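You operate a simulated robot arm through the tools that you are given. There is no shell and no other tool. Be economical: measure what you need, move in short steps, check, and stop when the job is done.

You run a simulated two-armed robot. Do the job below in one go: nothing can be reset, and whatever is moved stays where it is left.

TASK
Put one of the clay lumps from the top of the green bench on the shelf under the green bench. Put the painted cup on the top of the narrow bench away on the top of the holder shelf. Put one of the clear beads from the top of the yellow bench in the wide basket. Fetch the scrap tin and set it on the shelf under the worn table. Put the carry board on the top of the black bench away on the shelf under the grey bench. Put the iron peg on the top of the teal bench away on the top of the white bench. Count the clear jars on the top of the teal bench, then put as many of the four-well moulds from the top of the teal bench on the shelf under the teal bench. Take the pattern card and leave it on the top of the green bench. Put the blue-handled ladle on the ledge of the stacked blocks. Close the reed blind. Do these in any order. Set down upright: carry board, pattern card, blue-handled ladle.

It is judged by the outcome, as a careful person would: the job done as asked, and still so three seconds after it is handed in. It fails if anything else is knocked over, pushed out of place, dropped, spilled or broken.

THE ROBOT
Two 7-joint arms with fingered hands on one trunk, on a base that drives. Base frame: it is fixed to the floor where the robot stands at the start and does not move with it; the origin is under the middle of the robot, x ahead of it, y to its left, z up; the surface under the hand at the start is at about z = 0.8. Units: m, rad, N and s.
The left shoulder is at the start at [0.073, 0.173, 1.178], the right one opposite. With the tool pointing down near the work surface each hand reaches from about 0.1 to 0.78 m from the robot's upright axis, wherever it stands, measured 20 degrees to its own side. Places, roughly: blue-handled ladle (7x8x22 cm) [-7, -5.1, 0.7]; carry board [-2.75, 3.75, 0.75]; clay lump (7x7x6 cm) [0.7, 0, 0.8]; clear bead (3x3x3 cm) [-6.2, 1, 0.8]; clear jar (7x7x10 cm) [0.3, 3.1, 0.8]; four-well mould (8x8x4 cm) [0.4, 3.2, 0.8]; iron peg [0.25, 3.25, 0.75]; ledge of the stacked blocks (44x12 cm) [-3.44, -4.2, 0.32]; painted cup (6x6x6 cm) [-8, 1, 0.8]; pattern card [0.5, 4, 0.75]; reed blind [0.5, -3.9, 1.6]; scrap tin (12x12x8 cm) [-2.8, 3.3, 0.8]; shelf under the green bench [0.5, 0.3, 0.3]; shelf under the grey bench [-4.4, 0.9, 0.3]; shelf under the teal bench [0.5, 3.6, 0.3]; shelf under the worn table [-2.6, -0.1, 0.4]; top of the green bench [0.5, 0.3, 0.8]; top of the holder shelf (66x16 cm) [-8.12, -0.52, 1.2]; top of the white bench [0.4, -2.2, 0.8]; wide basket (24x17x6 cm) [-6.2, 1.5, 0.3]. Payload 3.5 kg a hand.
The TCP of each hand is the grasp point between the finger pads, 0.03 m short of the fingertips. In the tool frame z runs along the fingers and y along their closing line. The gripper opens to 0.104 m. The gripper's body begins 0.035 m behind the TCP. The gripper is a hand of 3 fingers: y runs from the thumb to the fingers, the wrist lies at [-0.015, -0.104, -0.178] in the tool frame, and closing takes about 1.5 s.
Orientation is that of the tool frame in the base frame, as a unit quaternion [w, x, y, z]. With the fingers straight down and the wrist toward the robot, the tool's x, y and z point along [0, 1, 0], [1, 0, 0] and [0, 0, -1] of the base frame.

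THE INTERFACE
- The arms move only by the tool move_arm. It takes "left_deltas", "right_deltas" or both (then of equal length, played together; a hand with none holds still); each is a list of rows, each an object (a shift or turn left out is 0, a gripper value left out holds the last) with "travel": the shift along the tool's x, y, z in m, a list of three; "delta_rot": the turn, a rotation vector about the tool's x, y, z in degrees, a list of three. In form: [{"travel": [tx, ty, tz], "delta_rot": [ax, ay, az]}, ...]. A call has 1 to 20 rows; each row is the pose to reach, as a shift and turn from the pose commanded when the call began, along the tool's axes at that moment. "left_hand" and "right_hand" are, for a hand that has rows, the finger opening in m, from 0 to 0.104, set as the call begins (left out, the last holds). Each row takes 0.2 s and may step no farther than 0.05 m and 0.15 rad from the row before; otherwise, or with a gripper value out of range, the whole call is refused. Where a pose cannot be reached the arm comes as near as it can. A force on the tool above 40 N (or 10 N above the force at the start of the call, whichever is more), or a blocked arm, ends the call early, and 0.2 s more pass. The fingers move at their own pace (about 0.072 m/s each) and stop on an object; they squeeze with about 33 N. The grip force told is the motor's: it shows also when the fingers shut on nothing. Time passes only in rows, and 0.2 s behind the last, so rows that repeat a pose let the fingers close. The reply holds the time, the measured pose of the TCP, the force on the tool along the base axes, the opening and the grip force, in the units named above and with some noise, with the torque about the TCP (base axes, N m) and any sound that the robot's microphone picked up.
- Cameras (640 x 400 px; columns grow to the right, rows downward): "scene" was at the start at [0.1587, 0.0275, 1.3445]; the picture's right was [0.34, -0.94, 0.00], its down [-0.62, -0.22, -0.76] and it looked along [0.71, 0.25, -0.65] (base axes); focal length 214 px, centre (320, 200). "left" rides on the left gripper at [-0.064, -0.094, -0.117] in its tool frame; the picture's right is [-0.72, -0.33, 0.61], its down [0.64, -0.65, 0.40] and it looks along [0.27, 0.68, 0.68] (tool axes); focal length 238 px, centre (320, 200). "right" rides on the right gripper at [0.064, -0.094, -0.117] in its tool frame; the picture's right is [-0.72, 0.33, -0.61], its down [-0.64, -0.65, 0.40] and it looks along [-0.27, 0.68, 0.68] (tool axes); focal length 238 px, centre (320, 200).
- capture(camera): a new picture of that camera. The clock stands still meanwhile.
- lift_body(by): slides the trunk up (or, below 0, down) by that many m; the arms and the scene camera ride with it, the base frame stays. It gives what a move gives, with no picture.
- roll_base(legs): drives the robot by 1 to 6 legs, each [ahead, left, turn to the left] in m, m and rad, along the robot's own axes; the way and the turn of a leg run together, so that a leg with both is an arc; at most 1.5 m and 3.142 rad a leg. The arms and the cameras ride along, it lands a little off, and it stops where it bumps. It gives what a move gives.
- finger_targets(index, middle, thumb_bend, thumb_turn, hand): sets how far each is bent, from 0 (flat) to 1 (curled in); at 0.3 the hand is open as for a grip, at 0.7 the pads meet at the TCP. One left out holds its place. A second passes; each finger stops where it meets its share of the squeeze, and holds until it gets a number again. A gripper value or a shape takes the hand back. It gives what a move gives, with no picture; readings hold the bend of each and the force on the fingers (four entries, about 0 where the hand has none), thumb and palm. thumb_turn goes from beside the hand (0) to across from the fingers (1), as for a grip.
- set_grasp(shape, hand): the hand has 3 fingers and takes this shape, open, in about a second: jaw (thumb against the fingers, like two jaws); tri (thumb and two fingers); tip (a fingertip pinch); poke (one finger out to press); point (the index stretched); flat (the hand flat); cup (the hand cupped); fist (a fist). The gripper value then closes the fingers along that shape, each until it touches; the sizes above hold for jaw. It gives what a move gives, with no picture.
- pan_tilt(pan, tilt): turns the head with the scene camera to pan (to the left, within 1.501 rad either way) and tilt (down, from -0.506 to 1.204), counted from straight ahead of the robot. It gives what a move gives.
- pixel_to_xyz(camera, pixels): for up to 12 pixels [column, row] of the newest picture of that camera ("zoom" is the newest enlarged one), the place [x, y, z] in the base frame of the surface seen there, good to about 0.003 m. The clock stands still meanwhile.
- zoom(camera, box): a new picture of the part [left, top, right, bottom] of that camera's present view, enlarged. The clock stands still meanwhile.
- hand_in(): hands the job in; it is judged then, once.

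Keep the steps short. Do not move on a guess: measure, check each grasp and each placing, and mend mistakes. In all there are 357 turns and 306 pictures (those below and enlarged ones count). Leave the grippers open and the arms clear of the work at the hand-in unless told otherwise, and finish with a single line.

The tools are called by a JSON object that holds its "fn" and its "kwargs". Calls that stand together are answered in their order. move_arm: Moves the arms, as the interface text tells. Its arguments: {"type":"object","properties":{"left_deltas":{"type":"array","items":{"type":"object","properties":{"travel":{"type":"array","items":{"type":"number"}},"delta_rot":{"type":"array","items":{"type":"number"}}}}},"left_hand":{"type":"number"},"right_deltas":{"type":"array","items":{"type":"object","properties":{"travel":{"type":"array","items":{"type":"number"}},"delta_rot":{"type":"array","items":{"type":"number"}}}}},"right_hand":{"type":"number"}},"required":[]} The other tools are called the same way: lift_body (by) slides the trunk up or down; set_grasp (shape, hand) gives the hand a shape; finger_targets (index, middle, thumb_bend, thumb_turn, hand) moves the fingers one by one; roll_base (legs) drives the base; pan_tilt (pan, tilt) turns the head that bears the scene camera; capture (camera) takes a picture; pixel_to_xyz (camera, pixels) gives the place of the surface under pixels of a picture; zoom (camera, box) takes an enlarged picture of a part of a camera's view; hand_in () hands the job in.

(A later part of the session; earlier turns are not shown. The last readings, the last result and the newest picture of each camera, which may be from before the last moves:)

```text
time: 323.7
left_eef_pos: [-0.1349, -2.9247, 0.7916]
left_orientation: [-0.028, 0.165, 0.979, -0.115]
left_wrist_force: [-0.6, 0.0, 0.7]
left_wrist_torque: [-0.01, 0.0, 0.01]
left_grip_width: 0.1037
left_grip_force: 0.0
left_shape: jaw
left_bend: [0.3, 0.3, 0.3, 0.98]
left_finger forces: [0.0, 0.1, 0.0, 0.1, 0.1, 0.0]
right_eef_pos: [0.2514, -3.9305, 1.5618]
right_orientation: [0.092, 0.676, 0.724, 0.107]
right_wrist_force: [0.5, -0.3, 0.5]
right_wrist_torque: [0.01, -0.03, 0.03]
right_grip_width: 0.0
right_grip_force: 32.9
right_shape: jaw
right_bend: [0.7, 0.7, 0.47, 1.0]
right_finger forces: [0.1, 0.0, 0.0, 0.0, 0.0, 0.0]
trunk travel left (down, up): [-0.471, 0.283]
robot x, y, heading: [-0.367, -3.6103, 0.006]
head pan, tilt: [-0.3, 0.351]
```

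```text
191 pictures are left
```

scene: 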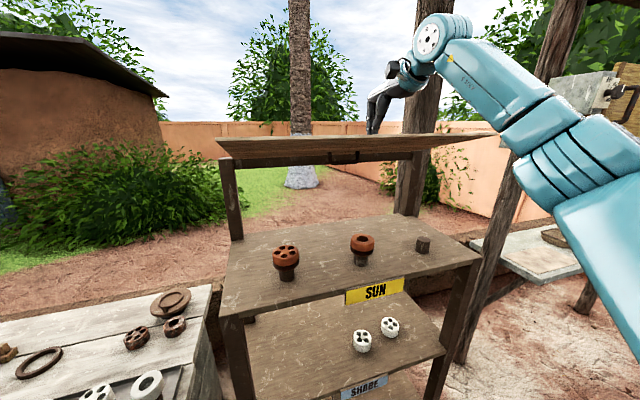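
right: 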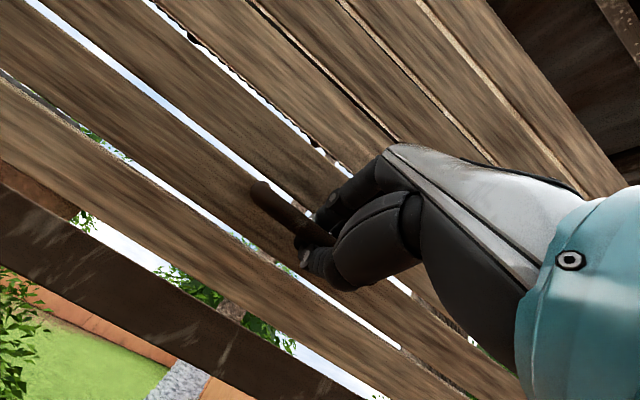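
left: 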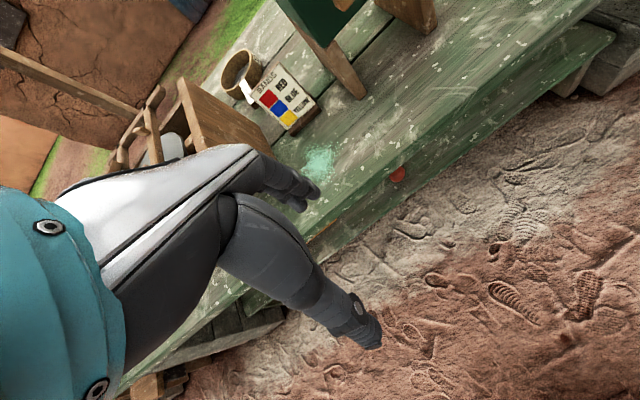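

Nearly horizontal now. I lower a further 0.06 and check force and panel angle.

{"fn": "lift_body", "kwargs": {"by": -0.06}}

{"fn": "capture", "kwargs": {"camera": "scene"}}

{"fn": "pixel_to_xyz", "kwargs": {"camera": "scene", "pixels": [[250, 143], [300, 141], [400, 138], [250, 150]]}}

```text
time: 324.7
left_eef_pos: [-0.1352, -2.924, 0.7327]
left_orientation: [-0.028, 0.164, 0.979, -0.115]
left_wrist_force: [0.1, -0.2, -0.2]
left_wrist_torque: [-0.01, 0.01, 0.01]
left_grip_width: 0.1036
left_grip_force: 0.0
left_shape: jaw
left_bend: [0.3, 0.3, 0.3, 0.98]
left_finger forces: [0.0, 0.0, 0.0, 0.0, 0.0, 0.1]
right_eef_pos: [0.25, -3.9302, 1.503]
right_orientation: [0.093, 0.676, 0.723, 0.107]
right_wrist_force: [3.6, -0.8, 6.0]
right_wrist_torque: [-0.08, -0.1, 0.08]
right_grip_width: 0.0
right_grip_force: 32.9
right_shape: jaw
right_bend: [0.7, 0.7, 0.47, 1.0]
right_finger forces: [0.0, 0.0, 0.0, 0.0, 0.0, 0.0]
trunk travel left (down, up): [-0.411, 0.343]
robot x, y, heading: [-0.3648, -3.6107, 0.007]
head pan, tilt: [-0.3, 0.351]
```

```text
190 pictures are left
```

scene: 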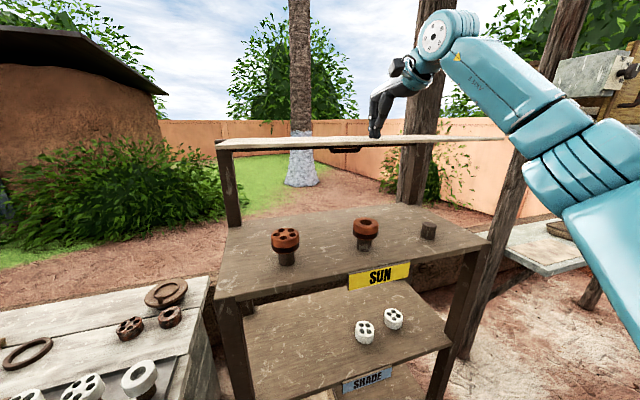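

```text
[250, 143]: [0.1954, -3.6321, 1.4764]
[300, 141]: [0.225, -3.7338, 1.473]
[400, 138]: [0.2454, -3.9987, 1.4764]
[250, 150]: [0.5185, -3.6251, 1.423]
```

About 87°. I press on in small steps to find the stop.

{"fn": "lift_body", "kwargs": {"by": -0.02}}

{"fn": "lift_body", "kwargs": {"by": -0.02}}

{"fn": "capture", "kwargs": {"camera": "scene"}}

{"fn": "pixel_to_xyz", "kwargs": {"camera": "scene", "pixels": [[250, 143], [300, 139], [400, 134], [250, 140]]}}

```text
time: 325.2
left_eef_pos: [-0.1349, -2.9247, 0.7198]
left_orientation: [-0.028, 0.164, 0.979, -0.116]
left_wrist_force: [0.6, 0.2, 0.2]
left_wrist_torque: [0.02, 0.0, 0.0]
left_grip_width: 0.1036
left_grip_force: 0.0
left_shape: jaw
left_bend: [0.3, 0.3, 0.3, 0.98]
left_finger forces: [0.1, 0.0, 0.1, 0.0, 0.1, 0.0]
right_eef_pos: [0.2484, -3.931, 1.5026]
right_orientation: [0.102, 0.674, 0.722, 0.119]
right_wrist_force: [-2.0, 0.1, 10.5]
right_wrist_torque: [-0.09, -0.01, -0.01]
right_grip_width: 0.0
right_grip_force: 32.8
right_shape: jaw
right_bend: [0.7, 0.7, 0.46, 1.0]
right_finger forces: [0.0, 0.0, 0.1, 0.1, 0.0, 0.0]
trunk travel left (down, up): [-0.4, 0.354]
robot x, y, heading: [-0.3695, -3.6093, 0.002]
head pan, tilt: [-0.3, 0.351]
stopped: the force on the tool passed its limit at 49 N (the readings are from after the stop); the commanded pose is now the measured one
```

```text
time: 325.6
left_eef_pos: [-0.1346, -2.9253, 0.7096]
left_orientation: [-0.029, 0.166, 0.979, -0.115]
left_wrist_force: [-0.4, -0.5, 0.1]
left_wrist_torque: [0.01, 0.02, 0.03]
left_grip_width: 0.1035
left_grip_force: 0.0
left_shape: jaw
left_bend: [0.3, 0.3, 0.3, 0.98]
left_finger forces: [0.1, 0.1, 0.0, 0.1, 0.1, 0.0]
right_eef_pos: [0.2495, -3.9304, 1.5024]
right_orientation: [0.109, 0.671, 0.722, 0.13]
right_wrist_force: [-1.9, -1.0, 12.9]
right_wrist_torque: [-0.17, -0.01, -0.02]
right_grip_width: 0.0
right_grip_force: 32.8
right_shape: jaw
right_bend: [0.7, 0.7, 0.47, 1.0]
right_finger forces: [0.0, 0.0, 0.0, 0.1, 0.0, 0.0]
trunk travel left (down, up): [-0.391, 0.363]
robot x, y, heading: [-0.3681, -3.6104, 0.005]
head pan, tilt: [-0.3, 0.351]
stopped: the force on the tool passed its limit at 48 N (the readings are from after the stop); the commanded pose is now the measured one
```

```text
189 pictures are left
```

scene: 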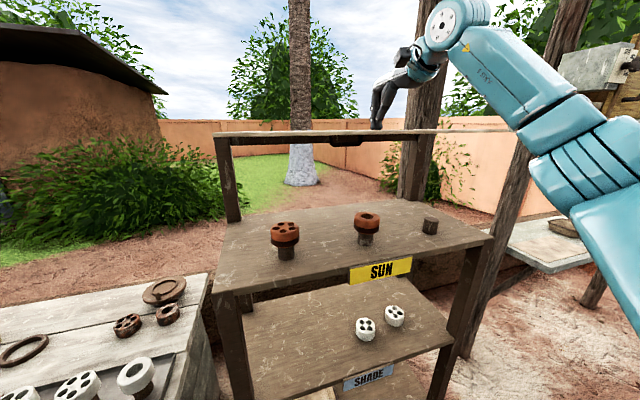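

```text
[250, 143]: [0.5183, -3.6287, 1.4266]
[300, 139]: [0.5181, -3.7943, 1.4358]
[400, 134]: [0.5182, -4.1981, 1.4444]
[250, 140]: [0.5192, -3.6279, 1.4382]
```

It reached a hard stop, lying horizontal over the shelf: closed. I raise the hand and back away, then verify.

{"fn": "lift_body", "kwargs": {"by": 0.15}}

{"fn": "roll_base", "kwargs": {"legs": [[-0.25, 0, 0]]}}

{"fn": "capture", "kwargs": {"camera": "scene"}}

```text
time: 327.4
left_eef_pos: [-0.1342, -2.9253, 0.8602]
left_orientation: [-0.03, 0.164, 0.979, -0.115]
left_wrist_force: [0.1, 0.4, 0.0]
left_wrist_torque: [-0.03, -0.01, 0.01]
left_grip_width: 0.1037
left_grip_force: 0.0
left_shape: jaw
left_bend: [0.3, 0.3, 0.3, 0.98]
left_finger forces: [0.0, 0.1, 0.0, 0.1, 0.0, 0.0]
right_eef_pos: [0.2496, -3.9313, 1.6485]
right_orientation: [0.108, 0.672, 0.721, 0.127]
right_wrist_force: [0.2, -0.7, 0.6]
right_wrist_torque: [0.03, -0.02, 0.0]
right_grip_width: 0.0001
right_grip_force: 32.5
right_shape: jaw
right_bend: [0.7, 0.7, 0.47, 1.0]
right_finger forces: [0.1, 0.0, 0.0, 0.0, 0.0, 0.0]
trunk travel left (down, up): [-0.541, 0.213]
robot x, y, heading: [-0.3655, -3.6095, 0.008]
head pan, tilt: [-0.3, 0.351]
```

```text
time: 329.2
left_eef_pos: [-0.3853, -2.9251, 0.8613]
left_orientation: [-0.03, 0.165, 0.979, -0.115]
left_wrist_force: [-0.3, 0.6, -0.3]
left_wrist_torque: [-0.03, 0.0, -0.02]
left_grip_width: 0.1039
left_grip_force: 0.0
left_shape: jaw
left_bend: [0.3, 0.3, 0.3, 0.98]
left_finger forces: [0.0, 0.0, 0.0, 0.0, 0.0, 0.0]
right_eef_pos: [0.0025, -3.9327, 1.6477]
right_orientation: [0.107, 0.672, 0.721, 0.126]
right_wrist_force: [0.7, 0.3, 0.0]
right_wrist_torque: [0.03, -0.01, 0.0]
right_grip_width: 0.0
right_grip_force: 33.3
right_shape: jaw
right_bend: [0.7, 0.7, 0.47, 1.0]
right_finger forces: [0.1, 0.0, 0.0, 0.0, 0.0, 0.1]
trunk travel left (down, up): [-0.541, 0.213]
robot x, y, heading: [-0.6187, -3.6102, 0.01]
head pan, tilt: [-0.3, 0.351]
```

```text
188 pictures are left
```

scene: 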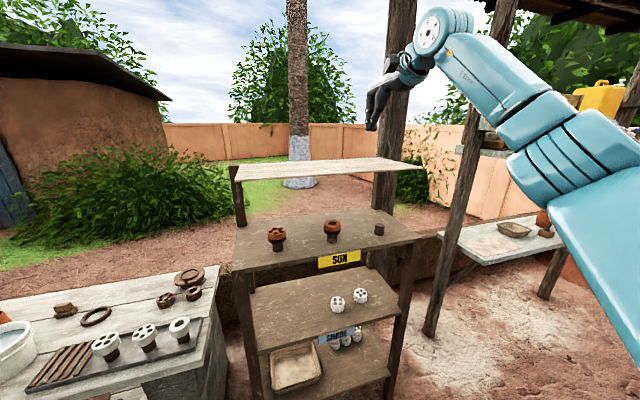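

The blind is closed and stays. I fold the right arm to a compact pose, open its hand, and look around behind for the way to the ladle.

{"fn": "move_arm", "kwargs": {"right_deltas": [{"travel": [0.02, -0.03, 0.02], "delta_rot": [4, 0, 0]}, {"travel": [0.04, -0.06, 0.045], "delta_rot": [8, 0, 0]}, {"travel": [0.06, -0.09, 0.07], "delta_rot": [12, 0, 0]}, {"travel": [0.08, -0.12, 0.095], "delta_rot": [16, 0, 0]}, {"travel": [0.1, -0.15, 0.12], "delta_rot": [19, 0, 0]}, {"travel": [0.11, -0.175, 0.14], "delta_rot": [19, 0, 0]}, {"travel": [0.12, -0.19, 0.143], "delta_rot": [19, 0, 0]}], "right_hand": 0.104}}

{"fn": "pan_tilt", "kwargs": {"pan": -1.5, "tilt": 0.35}}

{"fn": "capture", "kwargs": {"camera": "scene"}}

```text
time: 330.8
left_eef_pos: [-0.3845, -2.9263, 0.8602]
left_orientation: [-0.029, 0.164, 0.979, -0.115]
left_wrist_force: [-0.5, 0.1, 0.5]
left_wrist_torque: [-0.01, 0.0, -0.02]
left_grip_width: 0.1036
left_grip_force: 0.1
left_shape: jaw
left_bend: [0.3, 0.3, 0.3, 0.98]
left_finger forces: [0.0, 0.0, 0.0, 0.0, 0.1, 0.0]
right_eef_pos: [-0.1408, -3.8185, 1.4517]
right_orientation: [-0.004, 0.681, 0.732, 0.005]
right_wrist_force: [0.2, 0.2, 0.2]
right_wrist_torque: [-0.01, -0.02, -0.02]
right_grip_width: 0.1036
right_grip_force: 0.0
right_shape: jaw
right_bend: [0.3, 0.3, 0.3, 0.98]
right_finger forces: [0.1, 0.0, 0.0, 0.1, 0.0, 0.0]
trunk travel left (down, up): [-0.541, 0.213]
robot x, y, heading: [-0.6167, -3.6153, 0.01]
head pan, tilt: [-0.3, 0.351]
```

```text
time: 332.2
left_eef_pos: [-0.3842, -2.9265, 0.8613]
left_orientation: [-0.03, 0.163, 0.979, -0.115]
left_wrist_force: [-0.1, -0.3, 1.5]
left_wrist_torque: [0.02, 0.0, -0.01]
left_grip_width: 0.1038
left_grip_force: 0.1
left_shape: jaw
left_bend: [0.3, 0.3, 0.3, 0.98]
left_finger forces: [0.0, 0.0, 0.0, 0.0, 0.0, 0.0]
right_eef_pos: [-0.1393, -3.82, 1.452]
right_orientation: [-0.005, 0.68, 0.733, 0.006]
right_wrist_force: [0.1, -0.1, -0.5]
right_wrist_torque: [0.01, 0.0, 0.03]
right_grip_width: 0.1039
right_grip_force: 0.0
right_shape: jaw
right_bend: [0.3, 0.3, 0.3, 0.98]
right_finger forces: [0.0, 0.1, 0.1, 0.0, 0.0, 0.0]
trunk travel left (down, up): [-0.541, 0.213]
robot x, y, heading: [-0.6165, -3.6116, 0.002]
head pan, tilt: [-1.499, 0.351]
```

```text
187 pictures are left
```

scene: 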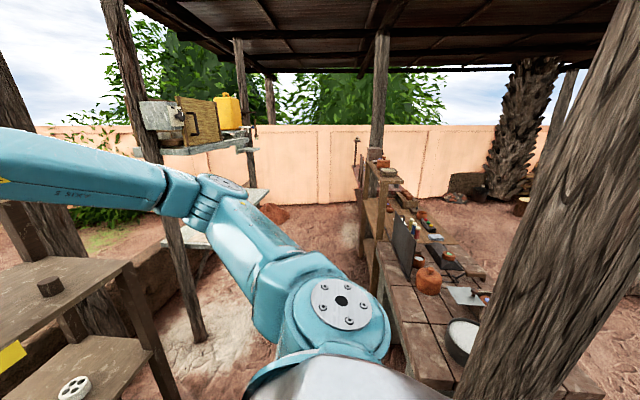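

A post stands close by; I go back north along the lane (strafing left at x≈−0.5) to the open yard, then west to the black bench for tin and board.

{"fn": "roll_base", "kwargs": {"legs": [[0.13, 0.9, 0], [0, 1.4, 0], [0, 1.3, 0]]}}

{"fn": "pan_tilt", "kwargs": {"pan": 1.5, "tilt": 0.35}}

{"fn": "capture", "kwargs": {"camera": "scene"}}

```text
time: 349.7
left_eef_pos: [-0.2488, 0.6893, 0.8597]
left_orientation: [-0.03, 0.17, 0.978, -0.115]
left_wrist_force: [-0.3, 0.7, 0.0]
left_wrist_torque: [0.04, -0.05, -0.01]
left_grip_width: 0.1038
left_grip_force: 0.1
left_shape: jaw
left_bend: [0.3, 0.3, 0.3, 0.98]
left_finger forces: [0.0, 0.0, 0.0, 0.0, 0.1, 0.1]
right_eef_pos: [-0.0148, -0.2073, 1.452]
right_orientation: [-0.004, 0.685, 0.728, 0.005]
right_wrist_force: [-0.3, 0.6, -0.3]
right_wrist_torque: [0.01, 0.01, 0.01]
right_grip_width: 0.1039
right_grip_force: 0.1
right_shape: jaw
right_bend: [0.3, 0.3, 0.3, 0.98]
right_finger forces: [0.0, 0.0, 0.1, 0.0, 0.0, 0.0]
trunk travel left (down, up): [-0.541, 0.213]
robot x, y, heading: [-0.4883, 0.0088, -0.006]
head pan, tilt: [-1.499, 0.351]
```

```text
time: 352.3
left_eef_pos: [-0.2492, 0.6889, 0.8607]
left_orientation: [-0.031, 0.17, 0.978, -0.115]
left_wrist_force: [-0.6, 0.0, 0.0]
left_wrist_torque: [-0.03, -0.01, -0.02]
left_grip_width: 0.1039
left_grip_force: 0.0
left_shape: jaw
left_bend: [0.3, 0.3, 0.3, 0.98]
left_finger forces: [0.1, 0.0, 0.1, 0.0, 0.0, 0.0]
right_eef_pos: [-0.0145, -0.2088, 1.4522]
right_orientation: [-0.004, 0.686, 0.728, 0.006]
right_wrist_force: [-0.3, -0.6, 0.1]
right_wrist_torque: [0.01, -0.03, 0.01]
right_grip_width: 0.1037
right_grip_force: 0.0
right_shape: jaw
right_bend: [0.3, 0.3, 0.3, 0.98]
right_finger forces: [0.1, 0.1, 0.0, 0.1, 0.1, 0.0]
trunk travel left (down, up): [-0.541, 0.213]
robot x, y, heading: [-0.4914, 0.0046, -0.001]
head pan, tilt: [1.499, 0.351]
```

```text
186 pictures are left
```

scene: 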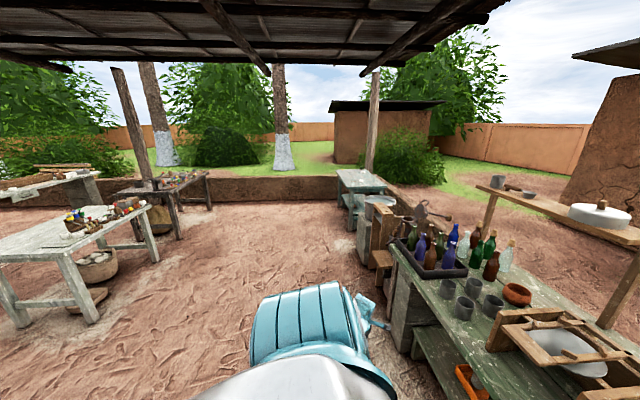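

I turn left to look northwest and west.

{"fn": "roll_base", "kwargs": {"legs": [[-0.2, 0, 0], [0, 0, 1.57]]}}

{"fn": "pan_tilt", "kwargs": {"pan": 0.9, "tilt": 0.45}}

{"fn": "capture", "kwargs": {"camera": "scene"}}

{"fn": "pan_tilt", "kwargs": {"pan": 0.2, "tilt": 0.45}}

{"fn": "capture", "kwargs": {"camera": "scene"}}

{"fn": "pixel_to_xyz", "kwargs": {"camera": "scene", "pixels": [[100, 200], [150, 250], [200, 200], [250, 170], [300, 190], [60, 240], [180, 160]]}}

```text
time: 357.8
left_eef_pos: [-1.3716, 0.2401, 0.8606]
left_orientation: [0.061, -0.575, 0.81, -0.102]
left_wrist_force: [-0.1, -1.1, 0.3]
left_wrist_torque: [-0.01, -0.03, -0.01]
left_grip_width: 0.1035
left_grip_force: 0.0
left_shape: jaw
left_bend: [0.3, 0.3, 0.3, 0.98]
left_finger forces: [0.0, 0.0, 0.0, 0.0, 0.1, 0.0]
right_eef_pos: [-0.4782, 0.4809, 1.4521]
right_orientation: [-0.007, -0.035, 0.999, 0.0]
right_wrist_force: [-0.4, -0.3, -0.2]
right_wrist_torque: [0.02, 0.04, -0.01]
right_grip_width: 0.1038
right_grip_force: 0.1
right_shape: jaw
right_bend: [0.3, 0.3, 0.3, 0.98]
right_finger forces: [0.1, 0.0, 0.0, 0.0, 0.0, 0.1]
trunk travel left (down, up): [-0.541, 0.213]
robot x, y, heading: [-0.6883, 0.0056, 1.578]
head pan, tilt: [1.499, 0.351]
```

```text
time: 358.8
left_eef_pos: [-1.3708, 0.2402, 0.8612]
left_orientation: [0.061, -0.575, 0.809, -0.103]
left_wrist_force: [0.5, -0.5, 0.0]
left_wrist_torque: [0.0, 0.02, 0.02]
left_grip_width: 0.1035
left_grip_force: 0.0
left_shape: jaw
left_bend: [0.3, 0.3, 0.3, 0.98]
left_finger forces: [0.0, 0.0, 0.0, 0.1, 0.0, 0.0]
right_eef_pos: [-0.4771, 0.4825, 1.452]
right_orientation: [-0.007, -0.035, 0.999, 0.001]
right_wrist_force: [0.3, 1.0, 0.3]
right_wrist_torque: [-0.03, 0.0, 0.0]
right_grip_width: 0.1037
right_grip_force: 0.0
right_shape: jaw
right_bend: [0.3, 0.3, 0.3, 0.98]
right_finger forces: [0.0, 0.0, 0.1, 0.0, 0.1, 0.0]
trunk travel left (down, up): [-0.541, 0.213]
robot x, y, heading: [-0.6834, 0.0092, 1.574]
head pan, tilt: [0.901, 0.45]
```

```text
185 pictures are left
```

scene: 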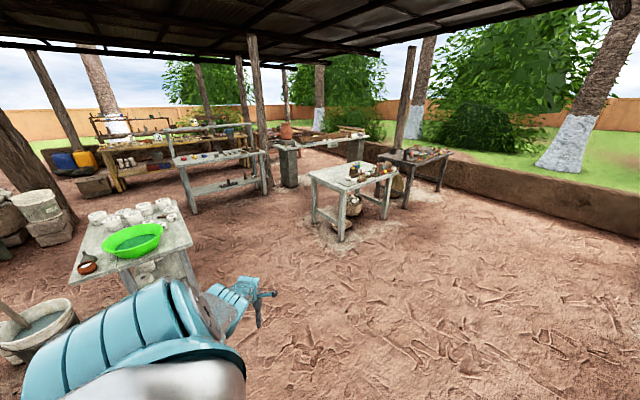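

```text
time: 359.9
left_eef_pos: [-1.3717, 0.2396, 0.8618]
left_orientation: [0.06, -0.575, 0.81, -0.103]
left_wrist_force: [0.2, -1.0, -0.5]
left_wrist_torque: [-0.01, -0.01, -0.04]
left_grip_width: 0.1038
left_grip_force: 0.0
left_shape: jaw
left_bend: [0.3, 0.3, 0.3, 0.98]
left_finger forces: [0.0, 0.1, 0.0, 0.0, 0.1, 0.1]
right_eef_pos: [-0.478, 0.4806, 1.4521]
right_orientation: [-0.008, -0.035, 0.999, 0.001]
right_wrist_force: [0.6, -0.5, 0.1]
right_wrist_torque: [0.03, -0.02, -0.01]
right_grip_width: 0.1037
right_grip_force: 0.1
right_shape: jaw
right_bend: [0.3, 0.3, 0.3, 0.98]
right_finger forces: [0.1, 0.0, 0.1, 0.0, 0.1, 0.1]
trunk travel left (down, up): [-0.541, 0.213]
robot x, y, heading: [-0.6847, 0.007, 1.576]
head pan, tilt: [0.201, 0.45]
```

```text
184 pictures are left
```

scene: 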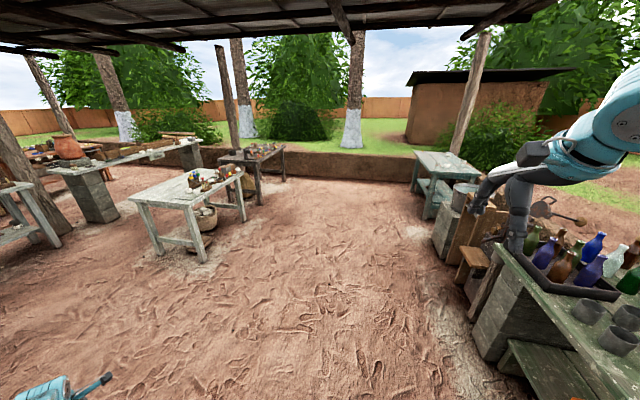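

```text
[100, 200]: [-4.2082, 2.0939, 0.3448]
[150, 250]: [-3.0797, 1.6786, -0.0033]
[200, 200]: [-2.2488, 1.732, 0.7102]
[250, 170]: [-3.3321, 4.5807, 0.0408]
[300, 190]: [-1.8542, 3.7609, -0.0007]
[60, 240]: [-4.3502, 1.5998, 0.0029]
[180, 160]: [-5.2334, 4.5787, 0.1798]
```

Map is clear: black bench near (−2.8,3.5), worn table (green bowl) near (−2.6,−0.1). I drive north to about (−1.1,3.1), staying clear of the light table, then turn west.

{"fn": "roll_base", "kwargs": {"legs": [[1.5, 0.2, 0], [1.5, 0.2, 0], [0.25, 0, 1.57]]}}

{"fn": "pan_tilt", "kwargs": {"pan": 0.0, "tilt": 0.5}}

{"fn": "capture", "kwargs": {"camera": "scene"}}

```text
refused: leg 1 is longer than a leg can be; nothing moved
```

```text
time: 360.6
left_eef_pos: [-1.3727, 0.2398, 0.8606]
left_orientation: [0.061, -0.575, 0.809, -0.103]
left_wrist_force: [-0.3, -0.5, -0.3]
left_wrist_torque: [0.0, 0.0, -0.04]
left_grip_width: 0.1036
left_grip_force: 0.1
left_shape: jaw
left_bend: [0.3, 0.3, 0.3, 0.98]
left_finger forces: [0.1, 0.1, 0.0, 0.0, 0.0, 0.0]
right_eef_pos: [-0.4771, 0.4813, 1.4521]
right_orientation: [-0.007, -0.035, 0.999, 0.001]
right_wrist_force: [-0.3, 0.1, 0.6]
right_wrist_torque: [0.02, 0.01, 0.01]
right_grip_width: 0.1036
right_grip_force: 0.1
right_shape: jaw
right_bend: [0.3, 0.3, 0.3, 0.98]
right_finger forces: [0.1, 0.0, 0.1, 0.0, 0.0, 0.0]
trunk travel left (down, up): [-0.541, 0.213]
robot x, y, heading: [-0.6857, 0.0089, 1.578]
head pan, tilt: [0.0, 0.499]
```

```text
183 pictures are left
```

scene: 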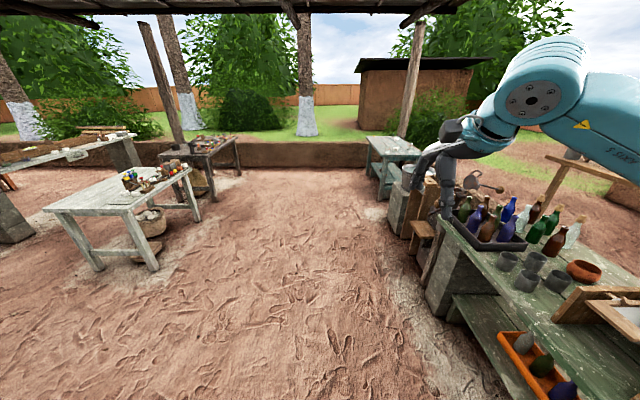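

{"fn": "roll_base", "kwargs": {"legs": [[1.45, 0.2, 0], [1.45, 0.2, 0], [0.25, 0, 0], [0, 0, 1.57]]}}

{"fn": "capture", "kwargs": {"camera": "scene"}}

```text
time: 379.9
left_eef_pos: [-1.3804, 2.4746, 0.861]
left_orientation: [-0.114, 0.977, -0.178, 0.031]
left_wrist_force: [0.0, 0.1, -0.6]
left_wrist_torque: [0.0, 0.02, 0.03]
left_grip_width: 0.1037
left_grip_force: 0.0
left_shape: jaw
left_bend: [0.3, 0.3, 0.3, 0.98]
left_finger forces: [0.1, 0.1, 0.0, 0.1, 0.0, 0.0]
right_eef_pos: [-1.5994, 3.3751, 1.453]
right_orientation: [0.005, 0.723, -0.691, 0.005]
right_wrist_force: [0.2, 0.7, 0.3]
right_wrist_torque: [0.04, -0.04, -0.02]
right_grip_width: 0.1038
right_grip_force: 0.0
right_shape: jaw
right_bend: [0.3, 0.3, 0.3, 0.98]
right_finger forces: [0.1, 0.1, 0.1, 0.1, 0.1, 0.0]
trunk travel left (down, up): [-0.541, 0.213]
robot x, y, heading: [-1.1312, 3.1552, 3.123]
head pan, tilt: [0.0, 0.499]
```

```text
182 pictures are left
```

scene: 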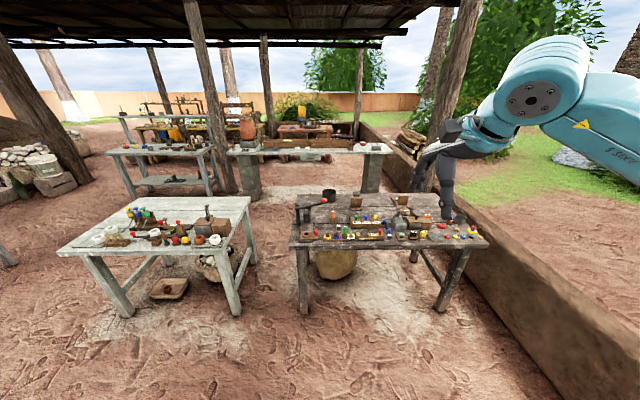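

{"fn": "zoom", "kwargs": {"camera": "scene", "box": [270, 160, 510, 310]}}

{"fn": "pixel_to_xyz", "kwargs": {"camera": "scene", "pixels": [[290, 245], [485, 243], [470, 200], [330, 195], [355, 200], [400, 198], [310, 215], [350, 235], [430, 230], [220, 245]]}}

```text
2.67 times, centred on (390, 235) of scene
```

zoom: 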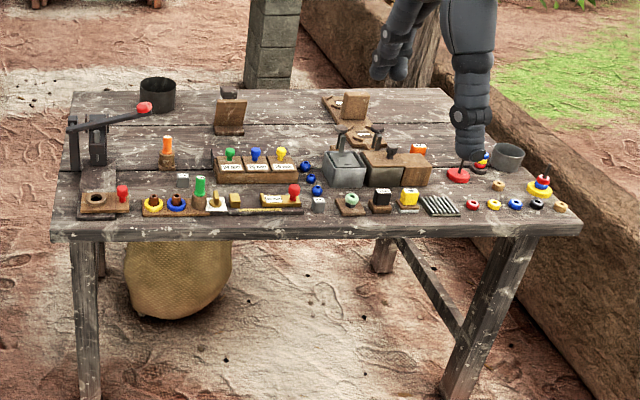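

```text
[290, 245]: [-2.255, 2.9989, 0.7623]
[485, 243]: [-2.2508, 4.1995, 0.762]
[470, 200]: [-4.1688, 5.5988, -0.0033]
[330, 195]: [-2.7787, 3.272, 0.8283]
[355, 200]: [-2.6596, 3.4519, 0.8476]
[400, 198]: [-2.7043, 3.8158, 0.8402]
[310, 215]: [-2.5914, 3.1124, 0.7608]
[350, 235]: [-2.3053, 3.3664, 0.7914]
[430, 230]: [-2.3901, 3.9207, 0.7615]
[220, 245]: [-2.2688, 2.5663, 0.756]
```

I found the tin (dark can at (330,195) ≈ (−2.78,3.27)). The board should be near (−2.75,3.75). First I bring the left arm back up to its normal front pose.

{"fn": "move_arm", "kwargs": {"left_deltas": [{"travel": [0, 0, -0.045], "delta_rot": [-4, 0, 0]}, {"travel": [0, 0, -0.09], "delta_rot": [-9, 0, 0]}, {"travel": [-0.02, -0.02, -0.13], "delta_rot": [-13, 0, 0]}, {"travel": [-0.04, -0.045, -0.165], "delta_rot": [-13, 0, 7]}, {"travel": [-0.065, -0.07, -0.2], "delta_rot": [-13, 0, 14]}, {"travel": [-0.09, -0.1, -0.23], "delta_rot": [-13, 0, 21]}, {"travel": [-0.115, -0.13, -0.26], "delta_rot": [-13, 0, 28]}, {"travel": [-0.14, -0.16, -0.285], "delta_rot": [-13, 0, 35]}, {"travel": [-0.17, -0.19, -0.305], "delta_rot": [-13, 0, 42]}, {"travel": [-0.2, -0.22, -0.32], "delta_rot": [-13, 0, 49]}, {"travel": [-0.23, -0.25, -0.335], "delta_rot": [-13, 0, 56]}, {"travel": [-0.26, -0.28, -0.345], "delta_rot": [-13, 0, 63]}, {"travel": [-0.283, -0.31, -0.35], "delta_rot": [-13, 0, 70]}]}}

{"fn": "lift_body", "kwargs": {"by": -0.2}}

{"fn": "capture", "kwargs": {"camera": "scene"}}

```text
time: 382.7
left_eef_pos: [-1.5754, 2.7837, 1.2674]
left_orientation: [0.008, -0.705, 0.707, 0.06]
left_wrist_force: [-0.3, 0.5, 0.0]
left_wrist_torque: [0.04, 0.0, 0.02]
left_grip_width: 0.1037
left_grip_force: 0.0
left_shape: jaw
left_bend: [0.3, 0.3, 0.3, 0.98]
left_finger forces: [0.0, 0.0, 0.1, 0.1, 0.0, 0.1]
right_eef_pos: [-1.5999, 3.3757, 1.4527]
right_orientation: [0.006, 0.723, -0.69, 0.005]
right_wrist_force: [-0.1, -0.2, -0.7]
right_wrist_torque: [-0.01, -0.02, -0.01]
right_grip_width: 0.1036
right_grip_force: 0.0
right_shape: jaw
right_bend: [0.3, 0.3, 0.3, 0.98]
right_finger forces: [0.0, 0.0, 0.0, 0.1, 0.0, 0.0]
trunk travel left (down, up): [-0.541, 0.213]
robot x, y, heading: [-1.1304, 3.1547, 3.125]
head pan, tilt: [0.0, 0.499]
```

```text
time: 384.9
left_eef_pos: [-1.5739, 2.7825, 1.0695]
left_orientation: [0.007, -0.705, 0.706, 0.06]
left_wrist_force: [-0.1, -0.5, 0.1]
left_wrist_torque: [0.02, 0.01, -0.01]
left_grip_width: 0.1035
left_grip_force: 0.1
left_shape: jaw
left_bend: [0.3, 0.3, 0.3, 0.98]
left_finger forces: [0.0, 0.0, 0.0, 0.0, 0.0, 0.1]
right_eef_pos: [-1.5992, 3.3745, 1.2521]
right_orientation: [0.005, 0.722, -0.692, 0.005]
right_wrist_force: [-0.4, 0.3, 0.4]
right_wrist_torque: [-0.01, 0.0, -0.01]
right_grip_width: 0.1037
right_grip_force: 0.1
right_shape: jaw
right_bend: [0.3, 0.3, 0.3, 0.98]
right_finger forces: [0.0, 0.0, 0.1, 0.0, 0.0, 0.0]
trunk travel left (down, up): [-0.341, 0.413]
robot x, y, heading: [-1.1277, 3.1582, 3.12]
head pan, tilt: [0.0, 0.499]
```

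```text
180 pictures are left
```

scene: 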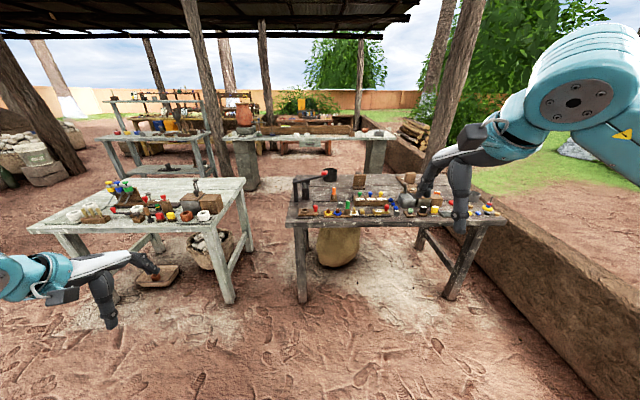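

Both arms are in front. I drive nearer (0.6 ahead, 0.3 to the right) and look down on the bench.

{"fn": "roll_base", "kwargs": {"legs": [[0.6, -0.3, 0]]}}

{"fn": "pan_tilt", "kwargs": {"pan": 0.0, "tilt": 0.65}}

{"fn": "capture", "kwargs": {"camera": "scene"}}

{"fn": "zoom", "kwargs": {"camera": "scene", "box": [220, 100, 460, 250]}}

```text
time: 388.6
left_eef_pos: [-2.1753, 3.1012, 1.0691]
left_orientation: [0.008, -0.701, 0.71, 0.059]
left_wrist_force: [1.3, -0.3, 1.1]
left_wrist_torque: [0.01, -0.01, 0.04]
left_grip_width: 0.1036
left_grip_force: 0.1
left_shape: jaw
left_bend: [0.3, 0.3, 0.3, 0.98]
left_finger forces: [0.0, 0.1, 0.0, 0.0, 0.1, 0.0]
right_eef_pos: [-2.1934, 3.6958, 1.2529]
right_orientation: [0.007, 0.719, -0.695, 0.006]
right_wrist_force: [0.5, -0.9, 0.3]
right_wrist_torque: [0.02, 0.0, 0.0]
right_grip_width: 0.1037
right_grip_force: 0.1
right_shape: jaw
right_bend: [0.3, 0.3, 0.3, 0.98]
right_finger forces: [0.0, 0.0, 0.1, 0.0, 0.0, 0.1]
trunk travel left (down, up): [-0.341, 0.413]
robot x, y, heading: [-1.7256, 3.4673, 3.113]
head pan, tilt: [0.0, 0.499]
```

```text
time: 389.3
left_eef_pos: [-2.1752, 3.1008, 1.0681]
left_orientation: [0.007, -0.701, 0.711, 0.06]
left_wrist_force: [0.2, 0.1, -0.1]
left_wrist_torque: [0.01, 0.02, 0.02]
left_grip_width: 0.1039
left_grip_force: 0.1
left_shape: jaw
left_bend: [0.3, 0.3, 0.3, 0.98]
left_finger forces: [0.0, 0.0, 0.0, 0.0, 0.1, 0.0]
right_eef_pos: [-2.1925, 3.6952, 1.2525]
right_orientation: [0.005, 0.718, -0.696, 0.005]
right_wrist_force: [0.9, 0.2, 0.2]
right_wrist_torque: [-0.02, -0.03, 0.01]
right_grip_width: 0.1037
right_grip_force: 0.0
right_shape: jaw
right_bend: [0.3, 0.3, 0.3, 0.98]
right_finger forces: [0.0, 0.0, 0.0, 0.1, 0.0, 0.0]
trunk travel left (down, up): [-0.341, 0.413]
robot x, y, heading: [-1.7235, 3.4704, 3.109]
head pan, tilt: [0.0, 0.649]
```

```text
179 pictures are left
```

scene: 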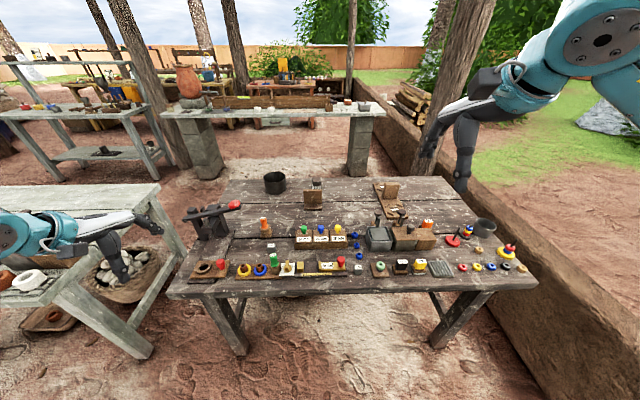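

```text
2.67 times, centred on (340, 175) of scene
```

zoom: 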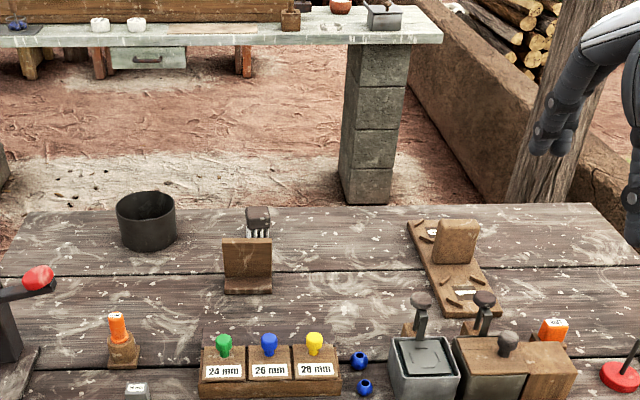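

I zoom on the two upright boards and measure.

{"fn": "zoom", "kwargs": {"camera": "scene", "box": [360, 170, 430, 230]}}

{"fn": "pixel_to_xyz", "kwargs": {"camera": "scene", "pixels": [[390, 185], [390, 195], [380, 185], [398, 210], [376, 185], [405, 208], [275, 175], [266, 178], [285, 178], [275, 190], [312, 195], [275, 183]]}}

{"fn": "capture", "kwargs": {"camera": "right"}}

```text
6.67 times, centred on (395, 200) of scene
```

zoom: 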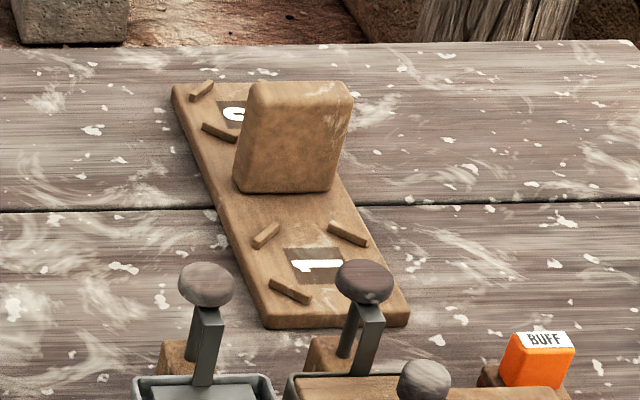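

```text
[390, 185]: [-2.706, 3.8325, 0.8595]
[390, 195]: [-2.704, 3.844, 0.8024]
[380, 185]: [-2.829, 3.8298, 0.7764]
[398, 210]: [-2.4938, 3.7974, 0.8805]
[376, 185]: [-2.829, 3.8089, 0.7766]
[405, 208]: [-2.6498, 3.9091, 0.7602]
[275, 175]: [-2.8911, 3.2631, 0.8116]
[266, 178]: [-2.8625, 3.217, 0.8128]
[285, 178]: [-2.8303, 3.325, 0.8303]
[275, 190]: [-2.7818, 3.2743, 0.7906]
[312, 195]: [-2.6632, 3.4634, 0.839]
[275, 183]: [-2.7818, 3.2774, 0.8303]
```

```text
176 pictures are left
```

right: 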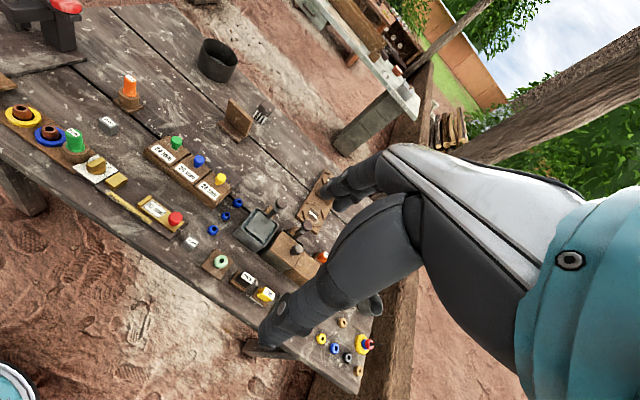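

The carry board is the flat board with an upright block handle at about (−2.71,3.835), block top ≈0.875. I move closer to view it with the right hand camera.

{"fn": "roll_base", "kwargs": {"legs": [[0.34, -0.12, 0.03]]}}

{"fn": "capture", "kwargs": {"camera": "right"}}

{"fn": "capture", "kwargs": {"camera": "left"}}

```text
time: 391.6
left_eef_pos: [-2.5005, 3.2132, 1.0693]
left_orientation: [-0.007, 0.711, -0.701, -0.059]
left_wrist_force: [0.8, 0.1, 0.1]
left_wrist_torque: [0.0, 0.0, 0.01]
left_grip_width: 0.1037
left_grip_force: 0.1
left_shape: jaw
left_bend: [0.3, 0.3, 0.3, 0.98]
left_finger forces: [0.0, 0.0, 0.0, 0.1, 0.0, 0.0]
right_eef_pos: [-2.5363, 3.8054, 1.2523]
right_orientation: [0.005, 0.729, -0.685, 0.005]
right_wrist_force: [-0.6, 0.1, -0.5]
right_wrist_torque: [-0.02, -0.01, 0.01]
right_grip_width: 0.1036
right_grip_force: 0.1
right_shape: jaw
right_bend: [0.3, 0.3, 0.3, 0.98]
right_finger forces: [0.1, 0.0, 0.0, 0.0, 0.0, 0.0]
trunk travel left (down, up): [-0.341, 0.413]
robot x, y, heading: [-2.0616, 3.5942, 3.141]
head pan, tilt: [0.0, 0.649]
```

```text
175 pictures are left
```

right: 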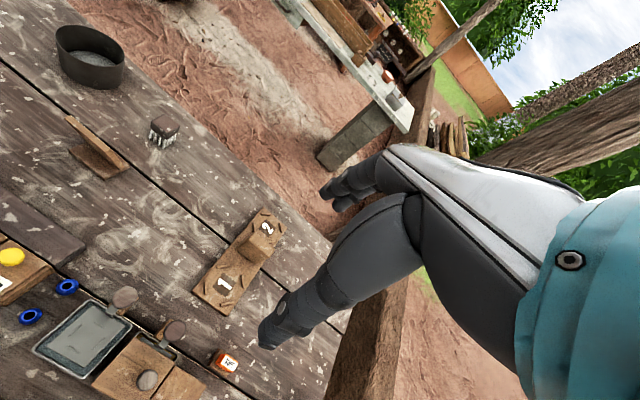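

```text
174 pictures are left
```

left: 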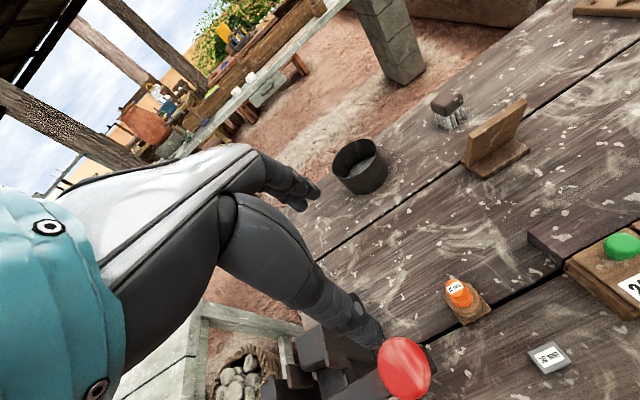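

I measure the board and its handle from the right camera, and the tin from the left camera.

{"fn": "zoom", "kwargs": {"camera": "right", "box": [180, 195, 300, 325]}}

{"fn": "pixel_to_xyz", "kwargs": {"camera": "right", "pixels": [[248, 232], [262, 238], [240, 245], [255, 253], [268, 250], [272, 230], [195, 293], [225, 313], [283, 222], [265, 208], [250, 245]]}}

{"fn": "pixel_to_xyz", "kwargs": {"camera": "left", "pixels": [[333, 165], [386, 165], [352, 143], [362, 180], [360, 165], [345, 150], [380, 152], [365, 190], [404, 350]]}}

```text
3.08 times, centred on (240, 260) of right
```

zoom: 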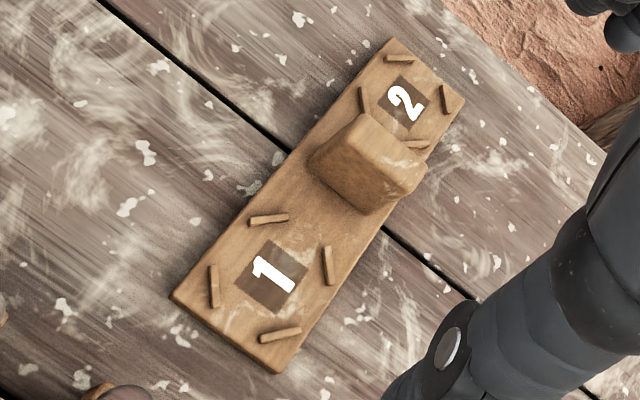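

```text
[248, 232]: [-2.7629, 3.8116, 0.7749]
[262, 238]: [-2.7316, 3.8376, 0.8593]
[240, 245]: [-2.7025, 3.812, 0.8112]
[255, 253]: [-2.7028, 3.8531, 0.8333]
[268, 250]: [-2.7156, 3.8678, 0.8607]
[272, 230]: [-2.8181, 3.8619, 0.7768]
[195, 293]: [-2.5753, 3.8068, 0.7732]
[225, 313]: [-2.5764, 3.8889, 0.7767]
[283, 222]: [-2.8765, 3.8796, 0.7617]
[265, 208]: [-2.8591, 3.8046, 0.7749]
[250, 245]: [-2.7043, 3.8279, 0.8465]
```

```text
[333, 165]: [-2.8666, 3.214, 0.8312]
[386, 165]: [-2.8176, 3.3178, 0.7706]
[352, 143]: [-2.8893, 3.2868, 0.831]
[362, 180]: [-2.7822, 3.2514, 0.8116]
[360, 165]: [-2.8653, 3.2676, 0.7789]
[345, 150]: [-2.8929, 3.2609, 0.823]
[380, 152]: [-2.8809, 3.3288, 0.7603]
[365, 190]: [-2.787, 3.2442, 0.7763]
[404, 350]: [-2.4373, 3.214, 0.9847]
```

Handle block: x −2.703..−2.745, y 3.805–3.875, top 0.865. I bring the right hand over it and down to z≈0.93.

{"fn": "move_arm", "kwargs": {"right_deltas": [{"travel": [-0.01, 0.04, 0.02], "delta_rot": [0, 0, 1.5]}, {"travel": [-0.02, 0.08, 0.04], "delta_rot": [0, 0, 3.6]}, {"travel": [-0.03, 0.12, 0.06], "delta_rot": [0, 0, 3.6]}, {"travel": [-0.04, 0.155, 0.09], "delta_rot": [0, 0, 3.6]}, {"travel": [-0.047, 0.186, 0.12], "delta_rot": [0, 0, 3.6]}, {"travel": [-0.047, 0.186, 0.16], "delta_rot": [0, 0, 3.6]}, {"travel": [-0.047, 0.186, 0.2], "delta_rot": [0, 0, 3.6]}, {"travel": [-0.047, 0.186, 0.24], "delta_rot": [0, 0, 3.6]}, {"travel": [-0.047, 0.186, 0.28], "delta_rot": [0, 0, 3.6]}, {"travel": [-0.047, 0.186, 0.31], "delta_rot": [0, 0, 3.6]}]}}

{"fn": "capture", "kwargs": {"camera": "right"}}

```text
time: 393.8
left_eef_pos: [-2.5014, 3.2135, 1.0677]
left_orientation: [-0.007, 0.71, -0.701, -0.059]
left_wrist_force: [0.6, 0.7, -0.5]
left_wrist_torque: [0.02, -0.03, -0.02]
left_grip_width: 0.104
left_grip_force: 0.1
left_shape: jaw
left_bend: [0.3, 0.3, 0.3, 0.98]
left_finger forces: [0.1, 0.0, 0.1, 0.1, 0.0, 0.0]
right_eef_pos: [-2.7255, 3.836, 0.9423]
right_orientation: [-0.005, -0.707, 0.707, -0.004]
right_wrist_force: [0.5, -0.6, -0.2]
right_wrist_torque: [-0.02, -0.01, 0.01]
right_grip_width: 0.1037
right_grip_force: 0.0
right_shape: jaw
right_bend: [0.3, 0.3, 0.3, 0.98]
right_finger forces: [0.0, 0.0, 0.0, 0.0, 0.0, 0.0]
trunk travel left (down, up): [-0.341, 0.413]
robot x, y, heading: [-2.0596, 3.5958, 3.138]
head pan, tilt: [0.0, 0.649]
```

```text
172 pictures are left
```

right: 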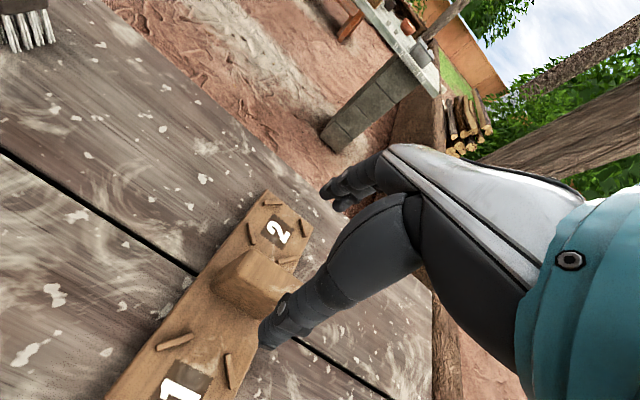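

I measure the block top again from here.

{"fn": "pixel_to_xyz", "kwargs": {"camera": "right", "pixels": [[245, 255], [230, 275], [265, 262], [280, 275], [255, 285], [235, 300], [290, 285]]}}

{"fn": "zoom", "kwargs": {"camera": "right", "box": [180, 190, 340, 330]}}

```text
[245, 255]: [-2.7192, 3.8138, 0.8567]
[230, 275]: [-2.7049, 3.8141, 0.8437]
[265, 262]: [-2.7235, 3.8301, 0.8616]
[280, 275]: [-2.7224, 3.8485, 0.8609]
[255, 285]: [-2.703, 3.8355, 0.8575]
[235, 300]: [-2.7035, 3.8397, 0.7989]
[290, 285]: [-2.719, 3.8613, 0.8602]
```

```text
2.86 times, centred on (260, 260) of right
```

zoom: 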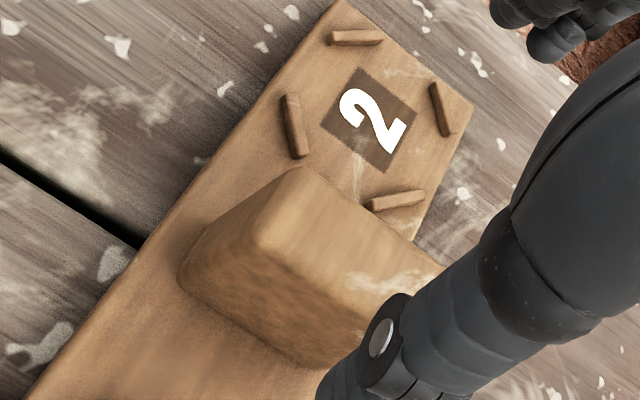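

Block centre ≈ (−2.72,3.84): aligned. I descend 0.105 and close.

{"fn": "move_arm", "kwargs": {"right_deltas": [{"travel": [0, 0, 0.04]}, {"travel": [0, -0.003, 0.075]}, {"travel": [0, -0.005, 0.105]}, {"travel": [0, -0.005, 0.105]}]}}

{"fn": "move_arm", "kwargs": {"right_deltas": [{"travel": [0, 0, 0]}, {"travel": [0, 0, 0]}, {"travel": [0, 0, 0]}, {"travel": [0, 0, 0]}, {"travel": [0, 0, 0]}, {"travel": [0, 0, 0]}, {"travel": [0, 0, 0]}], "right_hand": 0.0}}

{"fn": "capture", "kwargs": {"camera": "right"}}

```text
time: 394.8
left_eef_pos: [-2.5003, 3.2146, 1.0686]
left_orientation: [-0.006, 0.711, -0.701, -0.06]
left_wrist_force: [0.5, -0.2, -0.2]
left_wrist_torque: [0.0, 0.01, 0.0]
left_grip_width: 0.1038
left_grip_force: 0.1
left_shape: jaw
left_bend: [0.3, 0.3, 0.3, 0.98]
left_finger forces: [0.0, 0.0, 0.0, 0.0, 0.1, 0.0]
right_eef_pos: [-2.719, 3.8354, 0.837]
right_orientation: [-0.005, -0.707, 0.708, -0.005]
right_wrist_force: [-0.5, -0.6, -0.3]
right_wrist_torque: [0.0, 0.04, -0.02]
right_grip_width: 0.1038
right_grip_force: 0.0
right_shape: jaw
right_bend: [0.3, 0.3, 0.3, 0.98]
right_finger forces: [0.0, 0.0, 0.0, 0.1, 0.0, 0.1]
trunk travel left (down, up): [-0.341, 0.413]
robot x, y, heading: [-2.0653, 3.5934, 3.142]
head pan, tilt: [0.0, 0.649]
```

```text
time: 396.4
left_eef_pos: [-2.5005, 3.2146, 1.0694]
left_orientation: [-0.007, 0.711, -0.701, -0.06]
left_wrist_force: [0.7, 0.4, 0.3]
left_wrist_torque: [-0.02, 0.02, 0.0]
left_grip_width: 0.1037
left_grip_force: 0.1
left_shape: jaw
left_bend: [0.3, 0.3, 0.3, 0.98]
left_finger forces: [0.1, 0.0, 0.0, 0.0, 0.1, 0.0]
right_eef_pos: [-2.7196, 3.8363, 0.8375]
right_orientation: [0.005, 0.708, -0.706, 0.005]
right_wrist_force: [-0.3, -0.2, -0.5]
right_wrist_torque: [-0.01, 0.01, 0.0]
right_grip_width: 0.0246
right_grip_force: 33.2
right_shape: jaw
right_bend: [0.73, 0.58, 0.74, 1.0]
right_finger forces: [19.2, 10.1, 0.0, 0.0, 29.5, 0.1]
trunk travel left (down, up): [-0.341, 0.413]
robot x, y, heading: [-2.0644, 3.5938, 3.14]
head pan, tilt: [0.0, 0.649]
```

```text
170 pictures are left
```

right: 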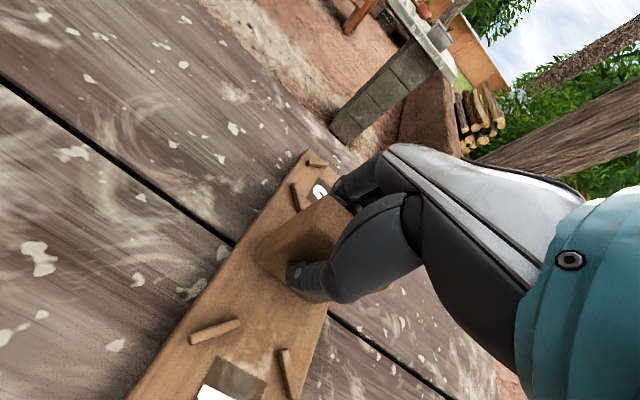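

Gripped. I lift 0.25 straight up.

{"fn": "move_arm", "kwargs": {"right_deltas": [{"travel": [0, 0, -0.04]}, {"travel": [0, 0, -0.08]}, {"travel": [0, 0, -0.12]}, {"travel": [0, 0, -0.16]}, {"travel": [0, 0, -0.2]}, {"travel": [0, 0, -0.24]}, {"travel": [0, -0.02, -0.28]}, {"travel": [0, -0.06, -0.3]}, {"travel": [0, -0.1, -0.31]}, {"travel": [0, -0.14, -0.31]}]}}

{"fn": "capture", "kwargs": {"camera": "right"}}

```text
time: 398.6
left_eef_pos: [-2.5007, 3.2143, 1.0689]
left_orientation: [-0.007, 0.711, -0.7, -0.06]
left_wrist_force: [0.4, 0.5, 0.5]
left_wrist_torque: [0.0, -0.01, 0.07]
left_grip_width: 0.1038
left_grip_force: 0.2
left_shape: jaw
left_bend: [0.3, 0.3, 0.3, 0.98]
left_finger forces: [0.1, 0.0, 0.0, 0.0, 0.1, 0.0]
right_eef_pos: [-2.5783, 3.839, 1.1484]
right_orientation: [-0.005, -0.706, 0.708, -0.004]
right_wrist_force: [0.1, 0.1, -1.7]
right_wrist_torque: [-0.03, 0.01, 0.01]
right_grip_width: 0.0245
right_grip_force: 33.4
right_shape: jaw
right_bend: [0.73, 0.58, 0.74, 1.0]
right_finger forces: [19.4, 10.3, 0.1, 0.0, 29.7, 0.0]
trunk travel left (down, up): [-0.341, 0.413]
robot x, y, heading: [-2.0616, 3.5924, 3.135]
head pan, tilt: [0.0, 0.649]
```

```text
169 pictures are left
```

right: 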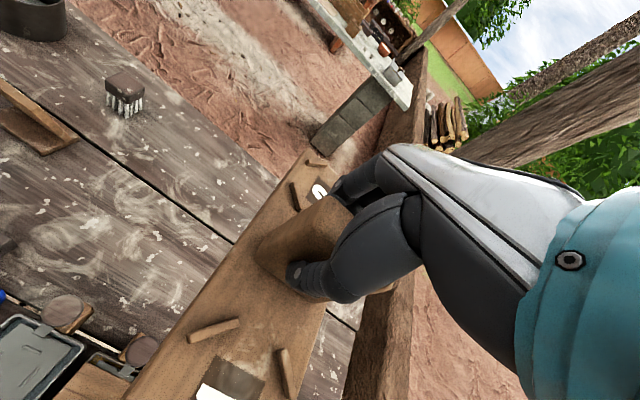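

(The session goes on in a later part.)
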